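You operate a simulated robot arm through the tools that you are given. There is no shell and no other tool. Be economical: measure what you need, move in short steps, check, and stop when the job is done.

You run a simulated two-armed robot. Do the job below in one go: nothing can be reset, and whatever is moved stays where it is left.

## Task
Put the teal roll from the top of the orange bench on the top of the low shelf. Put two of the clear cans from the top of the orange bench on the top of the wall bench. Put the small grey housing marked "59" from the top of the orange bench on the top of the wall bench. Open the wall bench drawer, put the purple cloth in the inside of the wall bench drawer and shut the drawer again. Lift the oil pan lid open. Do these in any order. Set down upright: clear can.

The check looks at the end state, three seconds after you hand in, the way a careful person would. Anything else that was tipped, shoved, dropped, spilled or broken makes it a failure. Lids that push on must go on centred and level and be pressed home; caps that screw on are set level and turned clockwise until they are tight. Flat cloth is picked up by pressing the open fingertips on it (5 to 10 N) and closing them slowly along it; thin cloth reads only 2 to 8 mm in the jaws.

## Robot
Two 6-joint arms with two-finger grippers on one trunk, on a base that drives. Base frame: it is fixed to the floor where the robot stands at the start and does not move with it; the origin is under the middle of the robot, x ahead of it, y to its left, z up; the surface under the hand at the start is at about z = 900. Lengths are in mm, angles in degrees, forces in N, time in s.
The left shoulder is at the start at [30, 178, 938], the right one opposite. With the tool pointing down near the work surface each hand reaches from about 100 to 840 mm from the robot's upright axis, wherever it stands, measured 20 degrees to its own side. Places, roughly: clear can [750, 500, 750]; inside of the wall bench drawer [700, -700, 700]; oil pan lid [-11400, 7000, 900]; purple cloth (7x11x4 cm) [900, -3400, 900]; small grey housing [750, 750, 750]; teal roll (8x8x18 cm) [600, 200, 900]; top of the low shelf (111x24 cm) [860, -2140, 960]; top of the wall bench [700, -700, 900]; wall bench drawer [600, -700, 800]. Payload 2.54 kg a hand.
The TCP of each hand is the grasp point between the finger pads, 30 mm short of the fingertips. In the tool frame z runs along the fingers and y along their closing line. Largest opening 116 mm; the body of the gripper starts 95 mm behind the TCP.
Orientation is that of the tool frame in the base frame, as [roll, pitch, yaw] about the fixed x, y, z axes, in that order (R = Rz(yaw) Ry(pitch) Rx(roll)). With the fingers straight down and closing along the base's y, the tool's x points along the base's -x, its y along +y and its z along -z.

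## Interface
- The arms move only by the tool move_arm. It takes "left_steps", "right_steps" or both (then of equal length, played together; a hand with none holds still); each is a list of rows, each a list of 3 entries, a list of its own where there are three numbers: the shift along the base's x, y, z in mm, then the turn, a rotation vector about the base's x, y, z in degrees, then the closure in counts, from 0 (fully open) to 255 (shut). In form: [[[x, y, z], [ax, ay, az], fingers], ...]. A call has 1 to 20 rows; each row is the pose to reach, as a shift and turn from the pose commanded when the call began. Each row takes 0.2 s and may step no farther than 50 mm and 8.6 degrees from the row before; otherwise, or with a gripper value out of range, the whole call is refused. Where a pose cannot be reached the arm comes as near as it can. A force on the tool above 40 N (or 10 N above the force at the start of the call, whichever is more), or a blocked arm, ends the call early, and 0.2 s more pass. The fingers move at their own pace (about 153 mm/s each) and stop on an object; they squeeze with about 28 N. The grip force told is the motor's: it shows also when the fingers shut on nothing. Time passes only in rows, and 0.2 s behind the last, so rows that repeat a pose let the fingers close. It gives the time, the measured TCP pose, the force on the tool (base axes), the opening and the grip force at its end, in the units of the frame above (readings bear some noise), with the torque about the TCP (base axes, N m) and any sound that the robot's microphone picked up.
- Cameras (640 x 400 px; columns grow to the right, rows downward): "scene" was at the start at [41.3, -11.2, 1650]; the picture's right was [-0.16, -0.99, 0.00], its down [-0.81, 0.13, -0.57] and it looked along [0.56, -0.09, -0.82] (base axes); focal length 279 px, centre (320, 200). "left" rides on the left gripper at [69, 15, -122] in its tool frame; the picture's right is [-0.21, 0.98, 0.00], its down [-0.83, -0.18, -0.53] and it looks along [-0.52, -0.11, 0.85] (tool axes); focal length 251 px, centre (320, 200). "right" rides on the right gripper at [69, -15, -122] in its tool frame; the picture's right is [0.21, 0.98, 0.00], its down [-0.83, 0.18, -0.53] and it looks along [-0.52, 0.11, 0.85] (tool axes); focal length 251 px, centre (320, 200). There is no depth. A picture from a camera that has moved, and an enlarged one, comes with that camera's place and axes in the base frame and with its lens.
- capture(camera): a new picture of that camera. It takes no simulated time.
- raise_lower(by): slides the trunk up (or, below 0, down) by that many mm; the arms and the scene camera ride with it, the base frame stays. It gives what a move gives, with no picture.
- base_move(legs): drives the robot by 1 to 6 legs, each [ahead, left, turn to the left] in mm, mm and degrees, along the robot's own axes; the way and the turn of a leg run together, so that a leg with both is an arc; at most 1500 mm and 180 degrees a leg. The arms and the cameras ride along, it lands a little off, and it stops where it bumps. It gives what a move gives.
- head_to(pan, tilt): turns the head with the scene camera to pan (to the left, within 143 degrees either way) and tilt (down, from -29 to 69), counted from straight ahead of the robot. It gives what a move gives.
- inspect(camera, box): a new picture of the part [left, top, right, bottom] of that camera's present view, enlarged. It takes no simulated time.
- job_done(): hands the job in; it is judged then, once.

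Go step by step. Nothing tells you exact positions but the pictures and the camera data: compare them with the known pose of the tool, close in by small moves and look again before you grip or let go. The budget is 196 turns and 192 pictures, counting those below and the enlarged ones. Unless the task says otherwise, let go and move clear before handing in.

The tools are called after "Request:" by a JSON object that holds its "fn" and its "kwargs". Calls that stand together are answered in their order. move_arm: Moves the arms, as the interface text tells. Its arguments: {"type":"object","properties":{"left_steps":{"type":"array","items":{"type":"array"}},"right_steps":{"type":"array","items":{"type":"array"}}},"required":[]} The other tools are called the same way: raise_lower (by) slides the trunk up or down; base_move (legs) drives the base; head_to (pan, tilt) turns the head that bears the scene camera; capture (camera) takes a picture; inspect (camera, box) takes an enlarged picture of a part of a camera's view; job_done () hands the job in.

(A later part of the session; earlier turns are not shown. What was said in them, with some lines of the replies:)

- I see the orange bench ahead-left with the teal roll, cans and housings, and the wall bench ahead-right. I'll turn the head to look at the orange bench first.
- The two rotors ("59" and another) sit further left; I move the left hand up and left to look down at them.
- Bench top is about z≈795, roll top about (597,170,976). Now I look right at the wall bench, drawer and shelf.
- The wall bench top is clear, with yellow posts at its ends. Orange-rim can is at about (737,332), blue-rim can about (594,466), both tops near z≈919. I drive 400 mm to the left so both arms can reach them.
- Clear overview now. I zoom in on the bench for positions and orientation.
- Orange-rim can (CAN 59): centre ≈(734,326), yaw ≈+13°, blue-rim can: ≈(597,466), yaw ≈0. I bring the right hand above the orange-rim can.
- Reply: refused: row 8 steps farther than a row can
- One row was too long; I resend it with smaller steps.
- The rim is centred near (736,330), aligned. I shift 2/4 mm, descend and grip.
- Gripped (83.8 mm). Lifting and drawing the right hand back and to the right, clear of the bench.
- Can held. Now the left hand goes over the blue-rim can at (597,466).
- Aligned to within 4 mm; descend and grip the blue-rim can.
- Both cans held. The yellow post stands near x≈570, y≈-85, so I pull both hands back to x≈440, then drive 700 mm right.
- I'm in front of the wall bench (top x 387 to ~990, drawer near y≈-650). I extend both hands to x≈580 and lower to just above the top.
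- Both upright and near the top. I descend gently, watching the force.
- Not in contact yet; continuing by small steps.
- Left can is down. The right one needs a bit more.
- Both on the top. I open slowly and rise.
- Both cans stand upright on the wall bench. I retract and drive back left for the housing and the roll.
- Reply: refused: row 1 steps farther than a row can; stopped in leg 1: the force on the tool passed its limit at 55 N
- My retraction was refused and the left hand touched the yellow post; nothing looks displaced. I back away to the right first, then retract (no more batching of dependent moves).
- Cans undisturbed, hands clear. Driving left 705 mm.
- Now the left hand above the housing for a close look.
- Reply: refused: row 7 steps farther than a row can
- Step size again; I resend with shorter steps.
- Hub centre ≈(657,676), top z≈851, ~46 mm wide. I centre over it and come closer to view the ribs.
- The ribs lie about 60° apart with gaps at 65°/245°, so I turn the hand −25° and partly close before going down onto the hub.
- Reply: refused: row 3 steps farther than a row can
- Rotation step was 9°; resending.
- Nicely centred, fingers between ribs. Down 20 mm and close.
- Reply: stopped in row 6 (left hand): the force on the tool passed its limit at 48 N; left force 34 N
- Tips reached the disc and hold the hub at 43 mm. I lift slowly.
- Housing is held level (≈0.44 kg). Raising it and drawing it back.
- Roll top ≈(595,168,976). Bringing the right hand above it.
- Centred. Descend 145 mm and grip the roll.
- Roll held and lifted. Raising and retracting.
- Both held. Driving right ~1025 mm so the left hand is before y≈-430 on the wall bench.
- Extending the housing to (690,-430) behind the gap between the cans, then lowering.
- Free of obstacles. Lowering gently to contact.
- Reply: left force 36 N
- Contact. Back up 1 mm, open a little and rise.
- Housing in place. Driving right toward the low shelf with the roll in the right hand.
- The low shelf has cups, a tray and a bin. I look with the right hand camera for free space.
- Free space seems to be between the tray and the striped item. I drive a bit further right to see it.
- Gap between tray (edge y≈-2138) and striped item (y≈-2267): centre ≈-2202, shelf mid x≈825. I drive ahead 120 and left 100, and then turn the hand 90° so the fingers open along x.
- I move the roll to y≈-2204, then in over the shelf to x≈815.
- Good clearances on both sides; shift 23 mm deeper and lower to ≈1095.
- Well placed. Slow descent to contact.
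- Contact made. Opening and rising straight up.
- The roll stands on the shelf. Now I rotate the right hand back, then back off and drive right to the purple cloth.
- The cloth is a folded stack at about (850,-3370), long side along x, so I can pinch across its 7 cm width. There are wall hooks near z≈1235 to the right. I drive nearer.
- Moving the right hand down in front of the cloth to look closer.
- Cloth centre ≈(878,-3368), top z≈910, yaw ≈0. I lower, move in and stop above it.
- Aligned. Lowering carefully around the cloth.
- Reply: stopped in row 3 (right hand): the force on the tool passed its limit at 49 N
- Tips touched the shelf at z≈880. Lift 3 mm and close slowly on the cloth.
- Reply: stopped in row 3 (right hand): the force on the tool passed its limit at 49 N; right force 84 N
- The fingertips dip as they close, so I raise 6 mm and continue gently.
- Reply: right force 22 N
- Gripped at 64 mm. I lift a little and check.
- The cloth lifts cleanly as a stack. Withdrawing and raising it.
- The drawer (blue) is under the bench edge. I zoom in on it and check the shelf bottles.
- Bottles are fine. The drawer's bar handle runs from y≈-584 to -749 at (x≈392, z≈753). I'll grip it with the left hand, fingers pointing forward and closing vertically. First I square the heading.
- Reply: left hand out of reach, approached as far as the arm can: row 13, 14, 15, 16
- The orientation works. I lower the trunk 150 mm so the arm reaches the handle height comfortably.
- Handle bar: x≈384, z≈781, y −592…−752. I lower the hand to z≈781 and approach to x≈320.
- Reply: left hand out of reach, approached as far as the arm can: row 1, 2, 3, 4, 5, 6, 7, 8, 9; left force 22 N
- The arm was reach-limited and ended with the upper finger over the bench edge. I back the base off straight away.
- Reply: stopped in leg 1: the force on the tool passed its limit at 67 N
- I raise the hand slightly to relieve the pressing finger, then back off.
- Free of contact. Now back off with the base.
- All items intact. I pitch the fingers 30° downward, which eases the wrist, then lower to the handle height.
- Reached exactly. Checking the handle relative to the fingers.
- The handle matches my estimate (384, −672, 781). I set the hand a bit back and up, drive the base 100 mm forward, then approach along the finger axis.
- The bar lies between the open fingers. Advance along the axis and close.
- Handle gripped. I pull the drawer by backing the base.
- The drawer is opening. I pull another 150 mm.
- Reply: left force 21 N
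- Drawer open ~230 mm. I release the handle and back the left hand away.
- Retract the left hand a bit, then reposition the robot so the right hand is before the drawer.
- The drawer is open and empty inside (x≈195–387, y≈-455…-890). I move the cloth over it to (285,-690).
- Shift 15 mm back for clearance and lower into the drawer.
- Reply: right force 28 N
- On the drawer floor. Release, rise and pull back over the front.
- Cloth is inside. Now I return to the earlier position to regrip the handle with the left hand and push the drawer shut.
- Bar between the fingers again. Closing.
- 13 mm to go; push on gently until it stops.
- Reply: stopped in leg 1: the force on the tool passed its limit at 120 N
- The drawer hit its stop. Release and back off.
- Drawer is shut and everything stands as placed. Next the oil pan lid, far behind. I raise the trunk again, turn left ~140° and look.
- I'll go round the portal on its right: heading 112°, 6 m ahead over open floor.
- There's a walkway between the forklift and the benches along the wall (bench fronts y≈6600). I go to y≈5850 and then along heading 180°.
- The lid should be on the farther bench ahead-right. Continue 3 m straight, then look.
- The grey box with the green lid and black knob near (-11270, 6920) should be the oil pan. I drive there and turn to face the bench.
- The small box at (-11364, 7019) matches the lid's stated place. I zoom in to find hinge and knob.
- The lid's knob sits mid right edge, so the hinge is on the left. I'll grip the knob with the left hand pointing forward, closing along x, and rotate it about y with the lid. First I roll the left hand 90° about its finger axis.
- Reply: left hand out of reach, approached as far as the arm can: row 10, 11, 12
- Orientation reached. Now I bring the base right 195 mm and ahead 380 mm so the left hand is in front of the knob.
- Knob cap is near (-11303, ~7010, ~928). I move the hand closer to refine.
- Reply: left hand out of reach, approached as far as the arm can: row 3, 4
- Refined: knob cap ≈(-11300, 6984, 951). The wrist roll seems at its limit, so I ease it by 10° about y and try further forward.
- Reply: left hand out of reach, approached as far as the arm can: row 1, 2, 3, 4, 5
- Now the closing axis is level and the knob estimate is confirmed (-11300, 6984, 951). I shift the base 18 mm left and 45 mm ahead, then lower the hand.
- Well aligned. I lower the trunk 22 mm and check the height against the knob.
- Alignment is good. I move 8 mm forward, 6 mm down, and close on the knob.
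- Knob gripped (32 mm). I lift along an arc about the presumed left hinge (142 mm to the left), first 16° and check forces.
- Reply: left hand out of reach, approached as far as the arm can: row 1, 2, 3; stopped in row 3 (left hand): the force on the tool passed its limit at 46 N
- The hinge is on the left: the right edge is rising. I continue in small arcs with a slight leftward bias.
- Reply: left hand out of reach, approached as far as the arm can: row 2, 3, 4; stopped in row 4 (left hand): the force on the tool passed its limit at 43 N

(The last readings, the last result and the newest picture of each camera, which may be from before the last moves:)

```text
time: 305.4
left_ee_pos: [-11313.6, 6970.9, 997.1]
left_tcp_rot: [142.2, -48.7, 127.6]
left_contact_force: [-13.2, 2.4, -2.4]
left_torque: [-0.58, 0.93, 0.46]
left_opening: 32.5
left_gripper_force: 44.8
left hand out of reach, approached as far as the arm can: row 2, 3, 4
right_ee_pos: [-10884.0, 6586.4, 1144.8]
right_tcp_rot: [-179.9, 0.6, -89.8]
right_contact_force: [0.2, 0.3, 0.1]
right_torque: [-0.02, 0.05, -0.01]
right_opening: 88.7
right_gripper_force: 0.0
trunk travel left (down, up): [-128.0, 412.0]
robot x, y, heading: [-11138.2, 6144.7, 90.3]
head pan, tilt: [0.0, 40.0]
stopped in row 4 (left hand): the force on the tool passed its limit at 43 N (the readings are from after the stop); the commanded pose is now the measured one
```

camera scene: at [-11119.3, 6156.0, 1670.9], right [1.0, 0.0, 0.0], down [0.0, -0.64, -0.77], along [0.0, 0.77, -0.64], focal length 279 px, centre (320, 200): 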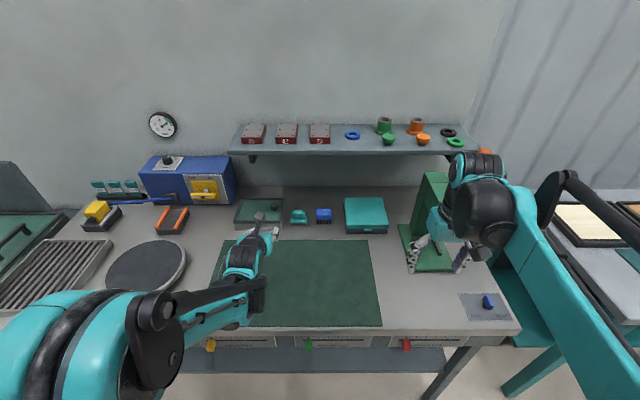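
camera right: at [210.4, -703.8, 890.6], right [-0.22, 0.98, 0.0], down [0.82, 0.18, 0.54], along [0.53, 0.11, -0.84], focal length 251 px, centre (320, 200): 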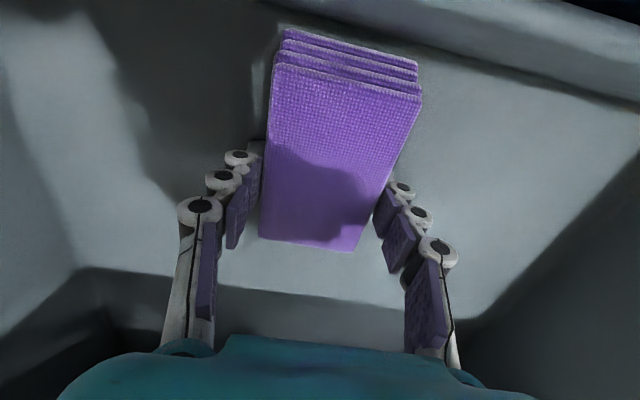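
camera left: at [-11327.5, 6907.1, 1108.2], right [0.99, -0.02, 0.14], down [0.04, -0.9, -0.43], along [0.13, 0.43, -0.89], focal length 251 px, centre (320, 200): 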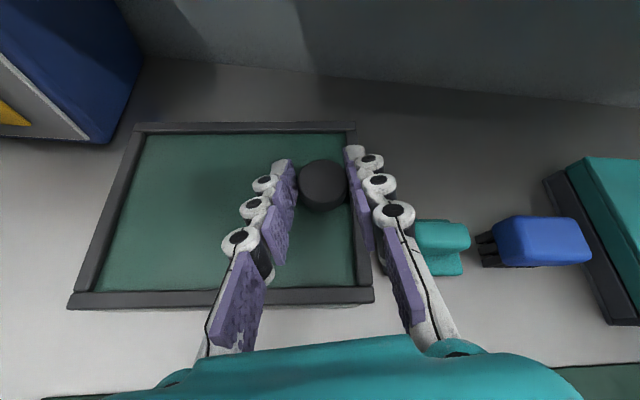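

The limit appears to be the hand being too far left of the robot. I lower the lid back, release, shift the robot left ~190 mm and regrip.

Request:
{"fn": "move_arm", "kwargs": {"left_steps": [[[4, 0, -8], [0, 3.5, 0], 220], [[7, 0, -16], [0, 7, 0], 220], [[10, 0, -23], [0, 10, 0], 220], [[12, 0, -29], [0, 12.5, 0], 220], [[12, 0, -29], [0, 12.5, 0], 190], [[12, 0, -29], [0, 12.5, 0], 140], [[12, 0, -29], [0, 12.5, 0], 132]]}}

Request:
{"fn": "capture", "kwargs": {"camera": "left"}}

```text
time: 307.0
left_ee_pos: [-11296.5, 6969.9, 969.4]
left_tcp_rot: [159.1, -55.1, 113.9]
left_contact_force: [0.3, -0.8, 0.6]
left_torque: [0.02, 0.01, -0.02]
left_opening: 55.8
left_gripper_force: 0.0
right_ee_pos: [-10883.4, 6583.0, 1143.9]
right_tcp_rot: [-179.9, 0.5, -89.8]
right_contact_force: [-0.3, -0.5, 0.4]
right_torque: [-0.01, 0.02, 0.02]
right_opening: 88.9
right_gripper_force: 0.1
trunk travel left (down, up): [-128.0, 412.0]
robot x, y, heading: [-11137.7, 6147.4, 90.2]
head pan, tilt: [0.0, 40.0]
```

```text
48 pictures are left
camera left: at [-11301.6, 6906.4, 1095.4], right [1.0, 0.0, 0.02], down [0.01, -0.9, -0.43], along [0.02, 0.43, -0.9], focal length 251 px, centre (320, 200)
```

left: 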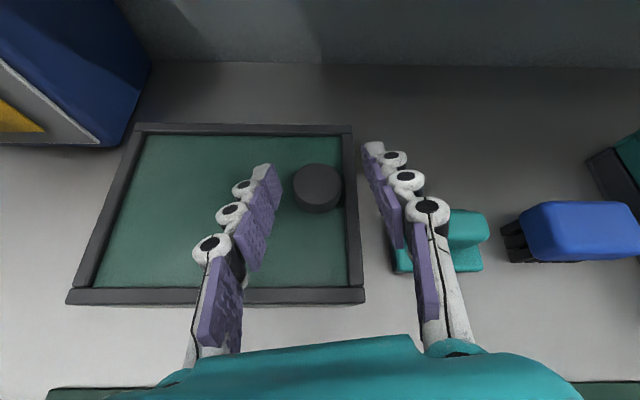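

Lid closed again, released. I retract the hand up/back, move it right 190 mm relative to the robot, then drive left 190 mm.

Request:
{"fn": "move_arm", "kwargs": {"left_steps": [[[0, -15, 20], [0, 0, 0], 132], [[0, -35, 40], [0, 0, 0], 132], [[20, -55, 60], [0, 0, 0], 132], [[60, -55, 60], [0, 0, 0], 132], [[100, -55, 60], [0, 0, 0], 132], [[145, -55, 60], [0, 0, 0], 132], [[190, -55, 60], [0, 0, 0], 132], [[190, -55, 60], [0, 0, 0], 132]]}}

Request:
{"fn": "capture", "kwargs": {"camera": "scene"}}

```text
time: 308.8
left_ee_pos: [-11108.9, 6916.8, 1031.3]
left_tcp_rot: [159.2, -55.1, 113.8]
left_contact_force: [0.5, 0.7, -0.2]
left_torque: [0.0, 0.0, -0.01]
left_opening: 55.9
left_gripper_force: 0.1
right_ee_pos: [-10885.8, 6583.8, 1145.1]
right_tcp_rot: [-179.8, 0.5, -89.7]
right_contact_force: [-0.2, 0.8, 0.5]
right_torque: [-0.01, -0.04, -0.01]
right_opening: 88.9
right_gripper_force: 0.0
trunk travel left (down, up): [-128.0, 412.0]
robot x, y, heading: [-11136.0, 6147.4, 90.2]
head pan, tilt: [0.0, 40.0]
```

```text
47 pictures are left
camera scene: at [-11139.3, 6200.5, 1648.9], right [1.0, 0.0, 0.0], down [0.0, -0.64, -0.77], along [0.0, 0.77, -0.64], focal length 279 px, centre (320, 200)
```

scene: 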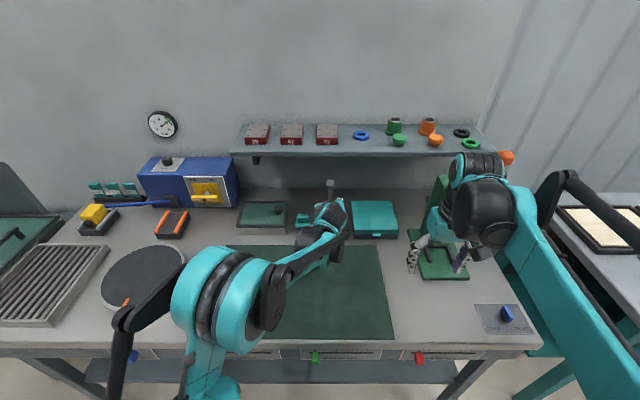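

Request:
{"fn": "base_move", "kwargs": {"legs": [[0, 190, 0]]}}

Request:
{"fn": "inspect", "kwargs": {"camera": "left", "box": [180, 40, 460, 215]}}

```text
time: 310.4
left_ee_pos: [-11298.3, 6914.0, 1031.3]
left_tcp_rot: [159.1, -55.2, 113.9]
left_contact_force: [0.2, -0.4, 0.6]
left_torque: [-0.02, -0.04, -0.07]
left_opening: 55.7
left_gripper_force: 0.1
right_ee_pos: [-11074.5, 6584.0, 1144.4]
right_tcp_rot: [-179.9, 0.5, -89.8]
right_contact_force: [0.3, -0.3, 0.1]
right_torque: [0.01, -0.03, 0.03]
right_opening: 88.8
right_gripper_force: 0.0
trunk travel left (down, up): [-128.0, 412.0]
robot x, y, heading: [-11325.3, 6142.7, 90.2]
head pan, tilt: [0.0, 40.0]
```

```text
2.29 times, centred on (320, 128) of left
camera zoom: at [-11302.8, 6851.6, 1156.1], right [1.0, 0.0, 0.02], down [0.01, -0.9, -0.43], along [0.02, 0.43, -0.9], focal length 575 px, centre (320, 366)
```

zoom: 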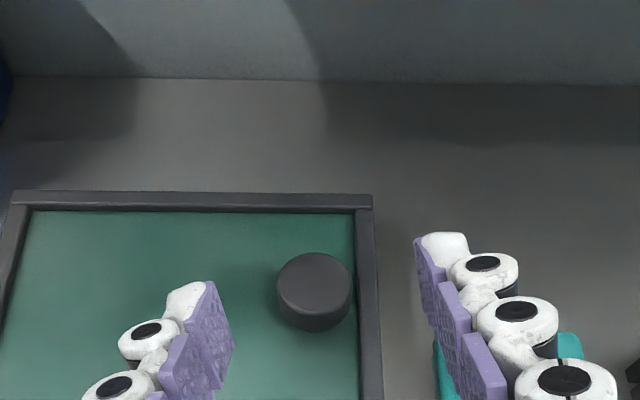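

Aligned again. Back to the grip pose and close on the knob.

Request:
{"fn": "move_arm", "kwargs": {"left_steps": [[[-1, 25, -12], [0, 0, 0], 132], [[-2, 47, -28], [0, 0, 0], 132], [[-2, 47, -45], [0, 0, 0], 132], [[-2, 47, -60], [0, 0, 0], 132], [[-2, 55, -66], [0, 0, 0], 140], [[-2, 55, -66], [0, 0, 0], 165], [[-2, 55, -66], [0, 0, 0], 185], [[-2, 55, -66], [0, 0, 0], 205], [[-2, 55, -66], [0, 0, 0], 220], [[-2, 55, -66], [0, 0, 0], 220]]}}

```text
time: 312.6
left_ee_pos: [-11301.3, 6970.3, 964.7]
left_tcp_rot: [159.2, -55.0, 113.8]
left_contact_force: [-2.0, 0.9, 1.3]
left_torque: [-0.25, 0.51, 0.09]
left_opening: 32.5
left_gripper_force: 45.0
right_ee_pos: [-11072.6, 6582.8, 1143.7]
right_tcp_rot: [179.9, 0.5, -89.8]
right_contact_force: [-0.2, -0.2, -0.3]
right_torque: [0.02, -0.02, 0.01]
right_opening: 88.6
right_gripper_force: 0.1
trunk travel left (down, up): [-128.0, 412.0]
robot x, y, heading: [-11323.9, 6141.2, 90.4]
head pan, tilt: [0.0, 40.0]
```

Gripped. Lift along the arc to 32°.

Request:
{"fn": "move_arm", "kwargs": {"left_steps": [[[-3.3, 0, 9.8], [0, -4, 0], 220], [[-7.4, 0, 19.3], [0, -8, 0], 220], [[-12.1, 0, 28.6], [0, -12, 0], 220], [[-17.4, 0, 37.5], [0, -16, 0], 220], [[-23.3, 0, 46], [0, -20, 0], 220], [[-29.8, 0, 54], [0, -24, 0], 220], [[-36.8, 0, 61.6], [0, -28, 0], 220], [[-44.4, 0, 68.7], [0, -32, 0], 220], [[-44.4, 0, 68.7], [0, -32, 0], 220]]}}

Request:
{"fn": "capture", "kwargs": {"camera": "scene"}}

```text
time: 314.6
left_ee_pos: [-11344.0, 6971.3, 1034.1]
left_tcp_rot: [122.8, -35.0, 140.4]
left_contact_force: [0.0, 4.7, 3.0]
left_torque: [0.12, 0.57, 0.07]
left_opening: 33.2
left_gripper_force: 45.7
right_ee_pos: [-11072.3, 6583.8, 1144.5]
right_tcp_rot: [-180.0, 0.5, -89.9]
right_contact_force: [0.2, 0.2, -0.6]
right_torque: [0.0, 0.02, -0.04]
right_opening: 88.6
right_gripper_force: 0.1
trunk travel left (down, up): [-128.0, 412.0]
robot x, y, heading: [-11324.2, 6148.2, 90.2]
head pan, tilt: [0.0, 40.0]
```

```text
45 pictures are left
camera scene: at [-11327.4, 6200.1, 1648.9], right [1.0, 0.0, 0.0], down [0.0, -0.64, -0.77], along [0.0, 0.77, -0.64], focal length 279 px, centre (320, 200)
```

scene: 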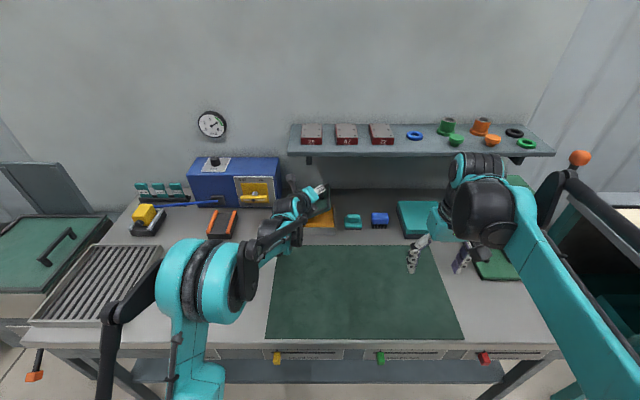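

Smooth, low forces. Continue the arc from 32° to 64°.

Request:
{"fn": "move_arm", "kwargs": {"left_steps": [[[-8, 0, 6.6], [0, -4, 0], 220], [[-16.5, 0, 12.5], [0, -8, 0], 220], [[-25.4, 0, 17.8], [0, -12, 0], 220], [[-34.6, 0, 22.6], [0, -16, 0], 220], [[-44.1, 0, 26.7], [0, -20, 0], 220], [[-53.8, 0, 30.1], [0, -24, 0], 220], [[-63.8, 0, 32.8], [0, -28, 0], 220], [[-74, 0, 34.8], [0, -32, 0], 220], [[-74, 0, 34.8], [0, -32, 0], 220]]}}

Request:
{"fn": "inspect", "kwargs": {"camera": "scene", "box": [200, 140, 400, 265]}}

```text
time: 315.8
left_ee_pos: [-11385.1, 6970.2, 1061.4]
left_tcp_rot: [109.3, -18.5, 146.4]
left_contact_force: [4.6, 5.0, 11.1]
left_torque: [-0.11, 0.16, -0.13]
left_opening: 33.2
left_gripper_force: 45.6
right_ee_pos: [-11071.6, 6582.7, 1144.2]
right_tcp_rot: [-179.9, 0.6, -90.0]
right_contact_force: [-0.4, 0.1, 0.9]
right_torque: [0.02, -0.01, 0.02]
right_opening: 88.7
right_gripper_force: 0.1
trunk travel left (down, up): [-128.0, 412.0]
robot x, y, heading: [-11325.2, 6146.4, 90.1]
head pan, tilt: [0.0, 40.0]
stopped in row 6 (left hand): the force on the tool passed its limit at 44 N (the readings are from after the stop); the commanded pose is now the measured one
```

```text
3.20 times, centred on (300, 202) of scene
camera zoom: at [-11327.2, 6199.5, 1648.9], right [1.0, 0.0, 0.0], down [0.0, -0.64, -0.77], along [0.0, 0.77, -0.64], focal length 892 px, centre (384, 192)
```

zoom: 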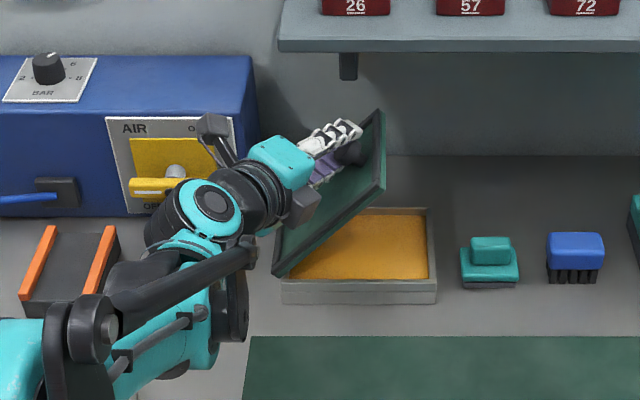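

Lid is at about 51°. I refine the hinge model (slightly larger radius) and continue with small steps.

Request:
{"fn": "move_arm", "kwargs": {"left_steps": [[[0, 0, 2], [0, 0, 0], 220], [[-9.6, 0, 5.5], [0, -4, 0], 220], [[-19.4, 0, 8.7], [0, -8, 0], 220], [[-29.5, 0, 11.3], [0, -12, 0], 220], [[-39.7, 0, 13.2], [0, -16, 0], 220], [[-50.1, 0, 14.4], [0, -20, 0], 220], [[-50.1, 0, 14.4], [0, -20, 0], 220]]}}

Request:
{"fn": "inspect", "kwargs": {"camera": "scene", "box": [200, 140, 400, 265]}}

```text
time: 317.4
left_ee_pos: [-11437.8, 6970.7, 1075.7]
left_tcp_rot: [98.5, -1.7, 148.5]
left_contact_force: [-4.1, -1.2, 4.9]
left_torque: [0.2, 0.66, 0.35]
left_opening: 33.3
left_gripper_force: 45.6
right_ee_pos: [-11073.1, 6583.5, 1145.5]
right_tcp_rot: [-179.9, 0.6, -89.8]
right_contact_force: [0.3, 0.8, -0.8]
right_torque: [0.02, 0.02, -0.01]
right_opening: 88.7
right_gripper_force: 0.0
trunk travel left (down, up): [-128.0, 412.0]
robot x, y, heading: [-11326.8, 6146.5, 90.2]
head pan, tilt: [0.0, 40.0]
```

```text
3.20 times, centred on (300, 202) of scene
camera zoom: at [-11327.8, 6199.3, 1649.0], right [1.0, 0.0, 0.0], down [0.0, -0.64, -0.77], along [0.0, 0.77, -0.64], focal length 892 px, centre (384, 192)
```

zoom: 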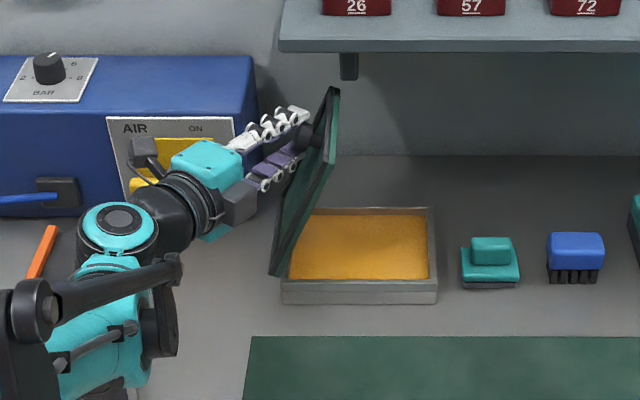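

Lid ~72°. Continue past vertical.

Request:
{"fn": "move_arm", "kwargs": {"left_steps": [[[-10.4, 0, 0.3], [0, -4, 0], 220], [[-20.8, 0, -0.1], [0, -8, 0], 220], [[-31.1, 0, -1.3], [0, -12, 0], 220], [[-41.4, 0, -3.1], [0, -16, 0], 220], [[-51.5, 0, -5.7], [0, -20, 0], 220], [[-61.4, 0, -9], [0, -24, 0], 220], [[-71, 0, -12.9], [0, -28, 0], 220], [[-71, 0, -12.9], [0, -28, 0], 220]]}}

Request:
{"fn": "inspect", "kwargs": {"camera": "scene", "box": [200, 140, 400, 265]}}

```text
time: 318.5
left_ee_pos: [-11478.8, 6970.2, 1074.1]
left_tcp_rot: [89.6, 12.3, 147.7]
left_contact_force: [-5.0, -1.4, 12.5]
left_torque: [0.07, 0.24, -0.97]
left_opening: 33.5
left_gripper_force: 44.7
right_ee_pos: [-11072.7, 6581.9, 1144.8]
right_tcp_rot: [-179.9, 0.6, -89.9]
right_contact_force: [-0.2, -0.1, 0.6]
right_torque: [0.02, 0.01, -0.02]
right_opening: 88.8
right_gripper_force: 0.1
trunk travel left (down, up): [-128.0, 412.0]
robot x, y, heading: [-11328.6, 6143.8, 90.3]
head pan, tilt: [0.0, 40.0]
stopped in row 5 (left hand): the force on the tool passed its limit at 43 N (the readings are from after the stop); the commanded pose is now the measured one
```

```text
3.20 times, centred on (300, 202) of scene
camera zoom: at [-11327.7, 6198.0, 1648.8], right [1.0, 0.0, 0.0], down [0.0, -0.64, -0.77], along [0.0, 0.77, -0.64], focal length 892 px, centre (384, 192)
```

zoom: 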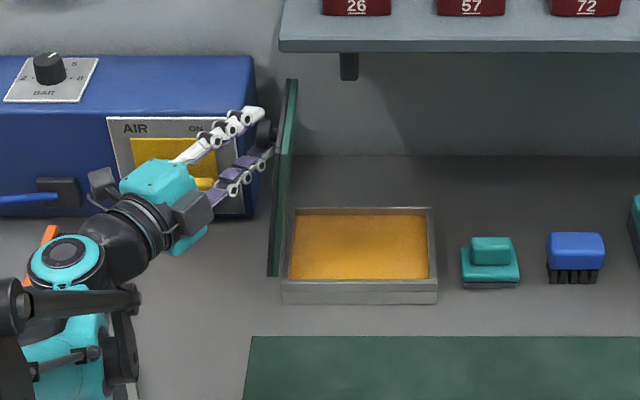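

Nearly vertical. I relieve the force upward a bit and go a little further past vertical.

Request:
{"fn": "move_arm", "kwargs": {"left_steps": [[[0, 0, 2], [0, 0, 0], 220], [[-5, 0, 1.5], [0, -2, 0], 220], [[-10, 0, 0.5], [0, -4, 0], 220], [[-15, 0, -1], [0, -6, 0], 220], [[-20, 0, -2.7], [0, -8, 0], 220], [[-25, 0, -4.5], [0, -10, 0], 220], [[-25, 0, -4.5], [0, -10, 0], 220]]}}

Request:
{"fn": "inspect", "kwargs": {"camera": "scene", "box": [200, 140, 400, 265]}}

```text
time: 320.1
left_ee_pos: [-11504.1, 6971.5, 1068.1]
left_tcp_rot: [84.2, 20.7, 146.1]
left_contact_force: [0.7, -11.6, -13.6]
left_torque: [-0.07, 0.54, -0.5]
left_opening: 33.3
left_gripper_force: 45.0
right_ee_pos: [-11071.3, 6584.2, 1144.0]
right_tcp_rot: [-179.9, 0.5, -89.9]
right_contact_force: [-0.7, -0.5, -0.1]
right_torque: [0.0, 0.01, 0.01]
right_opening: 88.4
right_gripper_force: 0.0
trunk travel left (down, up): [-128.0, 412.0]
robot x, y, heading: [-11327.1, 6143.7, 90.2]
head pan, tilt: [0.0, 40.0]
```

```text
3.20 times, centred on (300, 202) of scene
camera zoom: at [-11327.6, 6200.5, 1648.9], right [1.0, 0.0, 0.0], down [0.0, -0.64, -0.77], along [0.0, 0.77, -0.64], focal length 892 px, centre (384, 192)
```

zoom: 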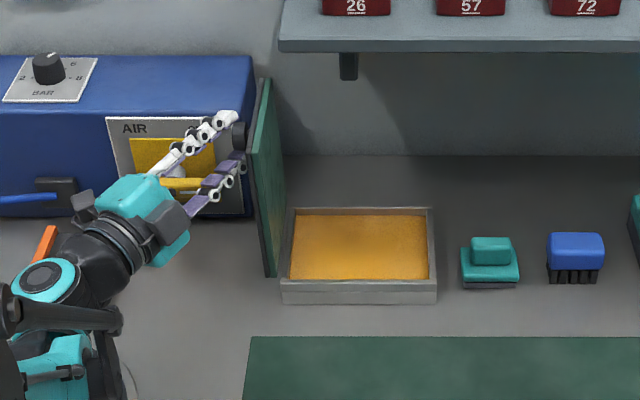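

Past vertical (~98°). A little further (to ~108°) so it rests safely open.

Request:
{"fn": "move_arm", "kwargs": {"left_steps": [[[1, 0, -3], [0, 0, 0], 220], [[-5.4, 0, -5.9], [0, -3, 0], 220], [[-12.4, 0, -9.4], [0, -6, 0], 220], [[-19.2, 0, -13.3], [0, -9, 0], 220], [[-23.6, 0, -16], [0, -11, 0], 220], [[-23.6, 0, -16], [0, -11, 0], 220]]}}

Request:
{"fn": "inspect", "kwargs": {"camera": "scene", "box": [200, 140, 400, 265]}}

```text
time: 321.3
left_ee_pos: [-11532.3, 6972.0, 1053.5]
left_tcp_rot: [76.9, 29.7, 143.4]
left_contact_force: [-5.7, -2.6, 8.3]
left_torque: [0.34, 0.11, -0.69]
left_opening: 33.2
left_gripper_force: 44.7
right_ee_pos: [-11073.5, 6583.5, 1145.5]
right_tcp_rot: [-179.9, 0.6, -89.8]
right_contact_force: [0.4, -0.7, -0.5]
right_torque: [-0.02, 0.03, -0.02]
right_opening: 88.9
right_gripper_force: 0.0
trunk travel left (down, up): [-128.0, 412.0]
robot x, y, heading: [-11329.6, 6144.5, 90.5]
head pan, tilt: [0.0, 40.0]
stopped in row 6 (left hand): the force on the tool passed its limit at 41 N (the readings are from after the stop); the commanded pose is now the measured one
```

```text
3.20 times, centred on (300, 202) of scene
camera zoom: at [-11328.0, 6198.7, 1648.7], right [1.0, 0.0, 0.0], down [0.0, -0.64, -0.77], along [0.0, 0.77, -0.64], focal length 892 px, centre (384, 192)
```

zoom: 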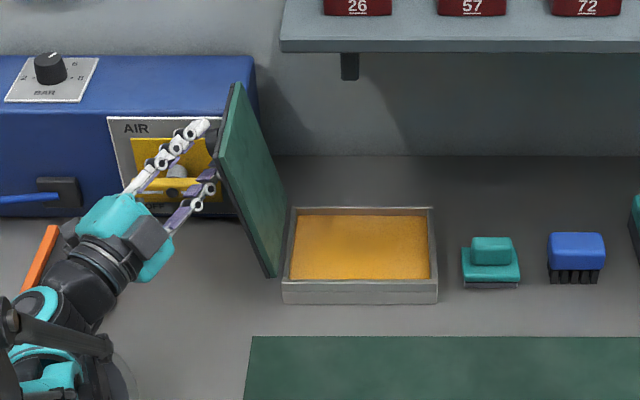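

Lid ≈110° open. I open the fingers slightly and watch whether it stays.

Request:
{"fn": "move_arm", "kwargs": {"left_steps": [[[0, 0, 0], [0, 0, 0], 195], [[0, 0, 0], [0, 0, 0], 175], [[0, 0, 0], [0, 0, 0], 165], [[0, 0, 0], [0, 0, 0], 165]]}}

Request:
{"fn": "inspect", "kwargs": {"camera": "scene", "box": [200, 140, 400, 265]}}

```text
time: 322.3
left_ee_pos: [-11530.2, 6972.3, 1053.4]
left_tcp_rot: [77.0, 29.8, 143.4]
left_contact_force: [0.4, -0.2, -0.2]
left_torque: [0.01, 0.02, -0.01]
left_opening: 40.9
left_gripper_force: 0.0
right_ee_pos: [-11072.9, 6584.9, 1143.7]
right_tcp_rot: [180.0, 0.5, -89.7]
right_contact_force: [0.0, 0.9, -0.6]
right_torque: [-0.01, 0.0, 0.01]
right_opening: 88.6
right_gripper_force: 0.0
trunk travel left (down, up): [-128.0, 412.0]
robot x, y, heading: [-11327.6, 6144.1, 90.1]
head pan, tilt: [0.0, 40.0]
```

```text
3.20 times, centred on (300, 202) of scene
camera zoom: at [-11327.6, 6200.6, 1648.9], right [1.0, 0.0, 0.0], down [0.0, -0.64, -0.77], along [0.0, 0.77, -0.64], focal length 892 px, centre (384, 192)
```

zoom: 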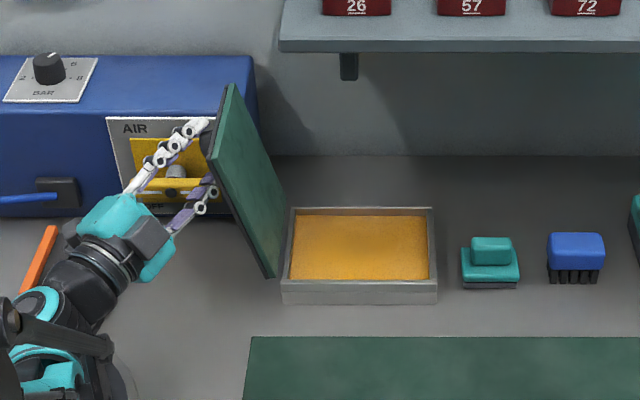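

Force is zero: the lid stands by itself. Open a bit more and withdraw the hand along its axis.

Request:
{"fn": "move_arm", "kwargs": {"left_steps": [[[0, 0, 0], [0, 0, 0], 145], [[0, 0, 0], [0, 0, 0], 132], [[-7, -15, -3], [0, 0, 0], 132], [[-15, -30, -6], [0, 0, 0], 132], [[-25, -50, -8], [0, 0, 0], 132], [[-32, -75, -8], [0, 0, 0], 132], [[-32, -110, -5], [0, 0, 0], 132], [[-32, -150, 0], [0, 0, 0], 132]]}}

Request:
{"fn": "inspect", "kwargs": {"camera": "scene", "box": [200, 140, 400, 265]}}

```text
time: 324.1
left_ee_pos: [-11561.2, 6821.7, 1053.3]
left_tcp_rot: [77.0, 29.7, 143.3]
left_contact_force: [-0.5, 0.4, -0.2]
left_torque: [-0.01, -0.01, -0.01]
left_opening: 56.1
left_gripper_force: 0.1
right_ee_pos: [-11072.3, 6583.1, 1145.5]
right_tcp_rot: [180.0, 0.6, -89.8]
right_contact_force: [0.2, -0.8, 0.4]
right_torque: [0.0, 0.05, 0.02]
right_opening: 88.8
right_gripper_force: 0.0
trunk travel left (down, up): [-128.0, 412.0]
robot x, y, heading: [-11324.5, 6143.0, 89.9]
head pan, tilt: [0.0, 40.0]
```

```text
3.20 times, centred on (300, 202) of scene
camera zoom: at [-11327.5, 6199.4, 1649.0], right [1.0, 0.0, 0.0], down [0.0, -0.64, -0.77], along [0.0, 0.77, -0.64], focal length 892 px, centre (384, 192)
```

zoom: 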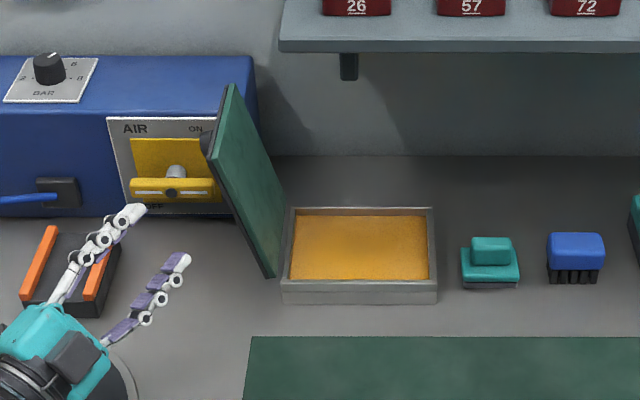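

The lid stays open. I back the robot away and take a last look.

Request:
{"fn": "base_move", "kwargs": {"legs": [[-350, 0, 0]]}}

Request:
{"fn": "capture", "kwargs": {"camera": "scene"}}

```text
time: 326.4
left_ee_pos: [-11559.9, 6476.3, 1052.8]
left_tcp_rot: [77.0, 29.7, 143.2]
left_contact_force: [-0.2, -0.4, 0.0]
left_torque: [0.0, 0.02, 0.02]
left_opening: 55.8
left_gripper_force: 0.0
right_ee_pos: [-11071.2, 6236.7, 1145.0]
right_tcp_rot: [180.0, 0.6, -90.1]
right_contact_force: [0.5, -0.6, 0.7]
right_torque: [0.06, 0.02, 0.0]
right_opening: 88.6
right_gripper_force: 0.0
trunk travel left (down, up): [-128.0, 412.0]
robot x, y, heading: [-11325.3, 5798.0, 90.1]
head pan, tilt: [0.0, 40.0]
```

```text
37 pictures are left
camera scene: at [-11326.8, 5852.4, 1649.0], right [1.0, 0.0, 0.0], down [0.0, -0.64, -0.77], along [0.0, 0.77, -0.64], focal length 279 px, centre (320, 200)
```

scene: 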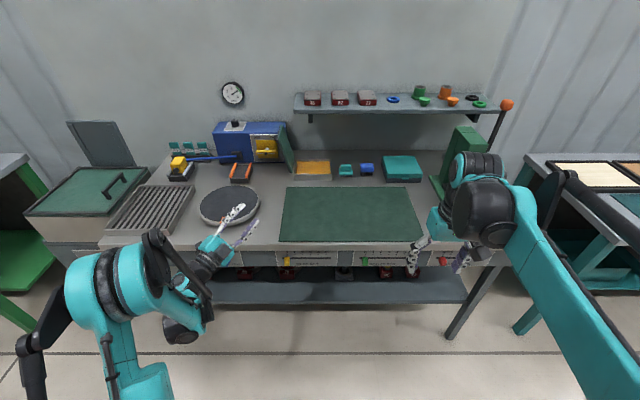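

The oil pan stands open, its lid is at rest and the rest of that bench looks as it was. Both hands are empty and clear, so I hand in.

Request:
{"fn": "job_done", "kwargs": {}}

```text
The job is handed in.
```

All five parts of the job are done and handed in.

- **Teal roll:** it stands upright on the low shelf, between the tray and the striped item.
- **Clear cans:** CAN 72 and CAN 59 stand upright on the wall bench.
- **Grey housing "59":** it sits on its base on the wall bench, behind the gap between the two cans.
- **Purple cloth:** it is in the wall bench drawer, and the drawer is shut.
- **Oil pan lid:** it is open about 110° and stays up by itself.

Some contacts went over the force limit:

- The left hand bumped the yellow post (55 N).
- A finger caught on the wall bench edge (67 N).
- The fingertips pressed hard on the cloth's shelf while picking it up (82 N).
- The drawer hit its stop hard on closing (120 N).

In the pictures afterwards, nothing looked moved or damaged.
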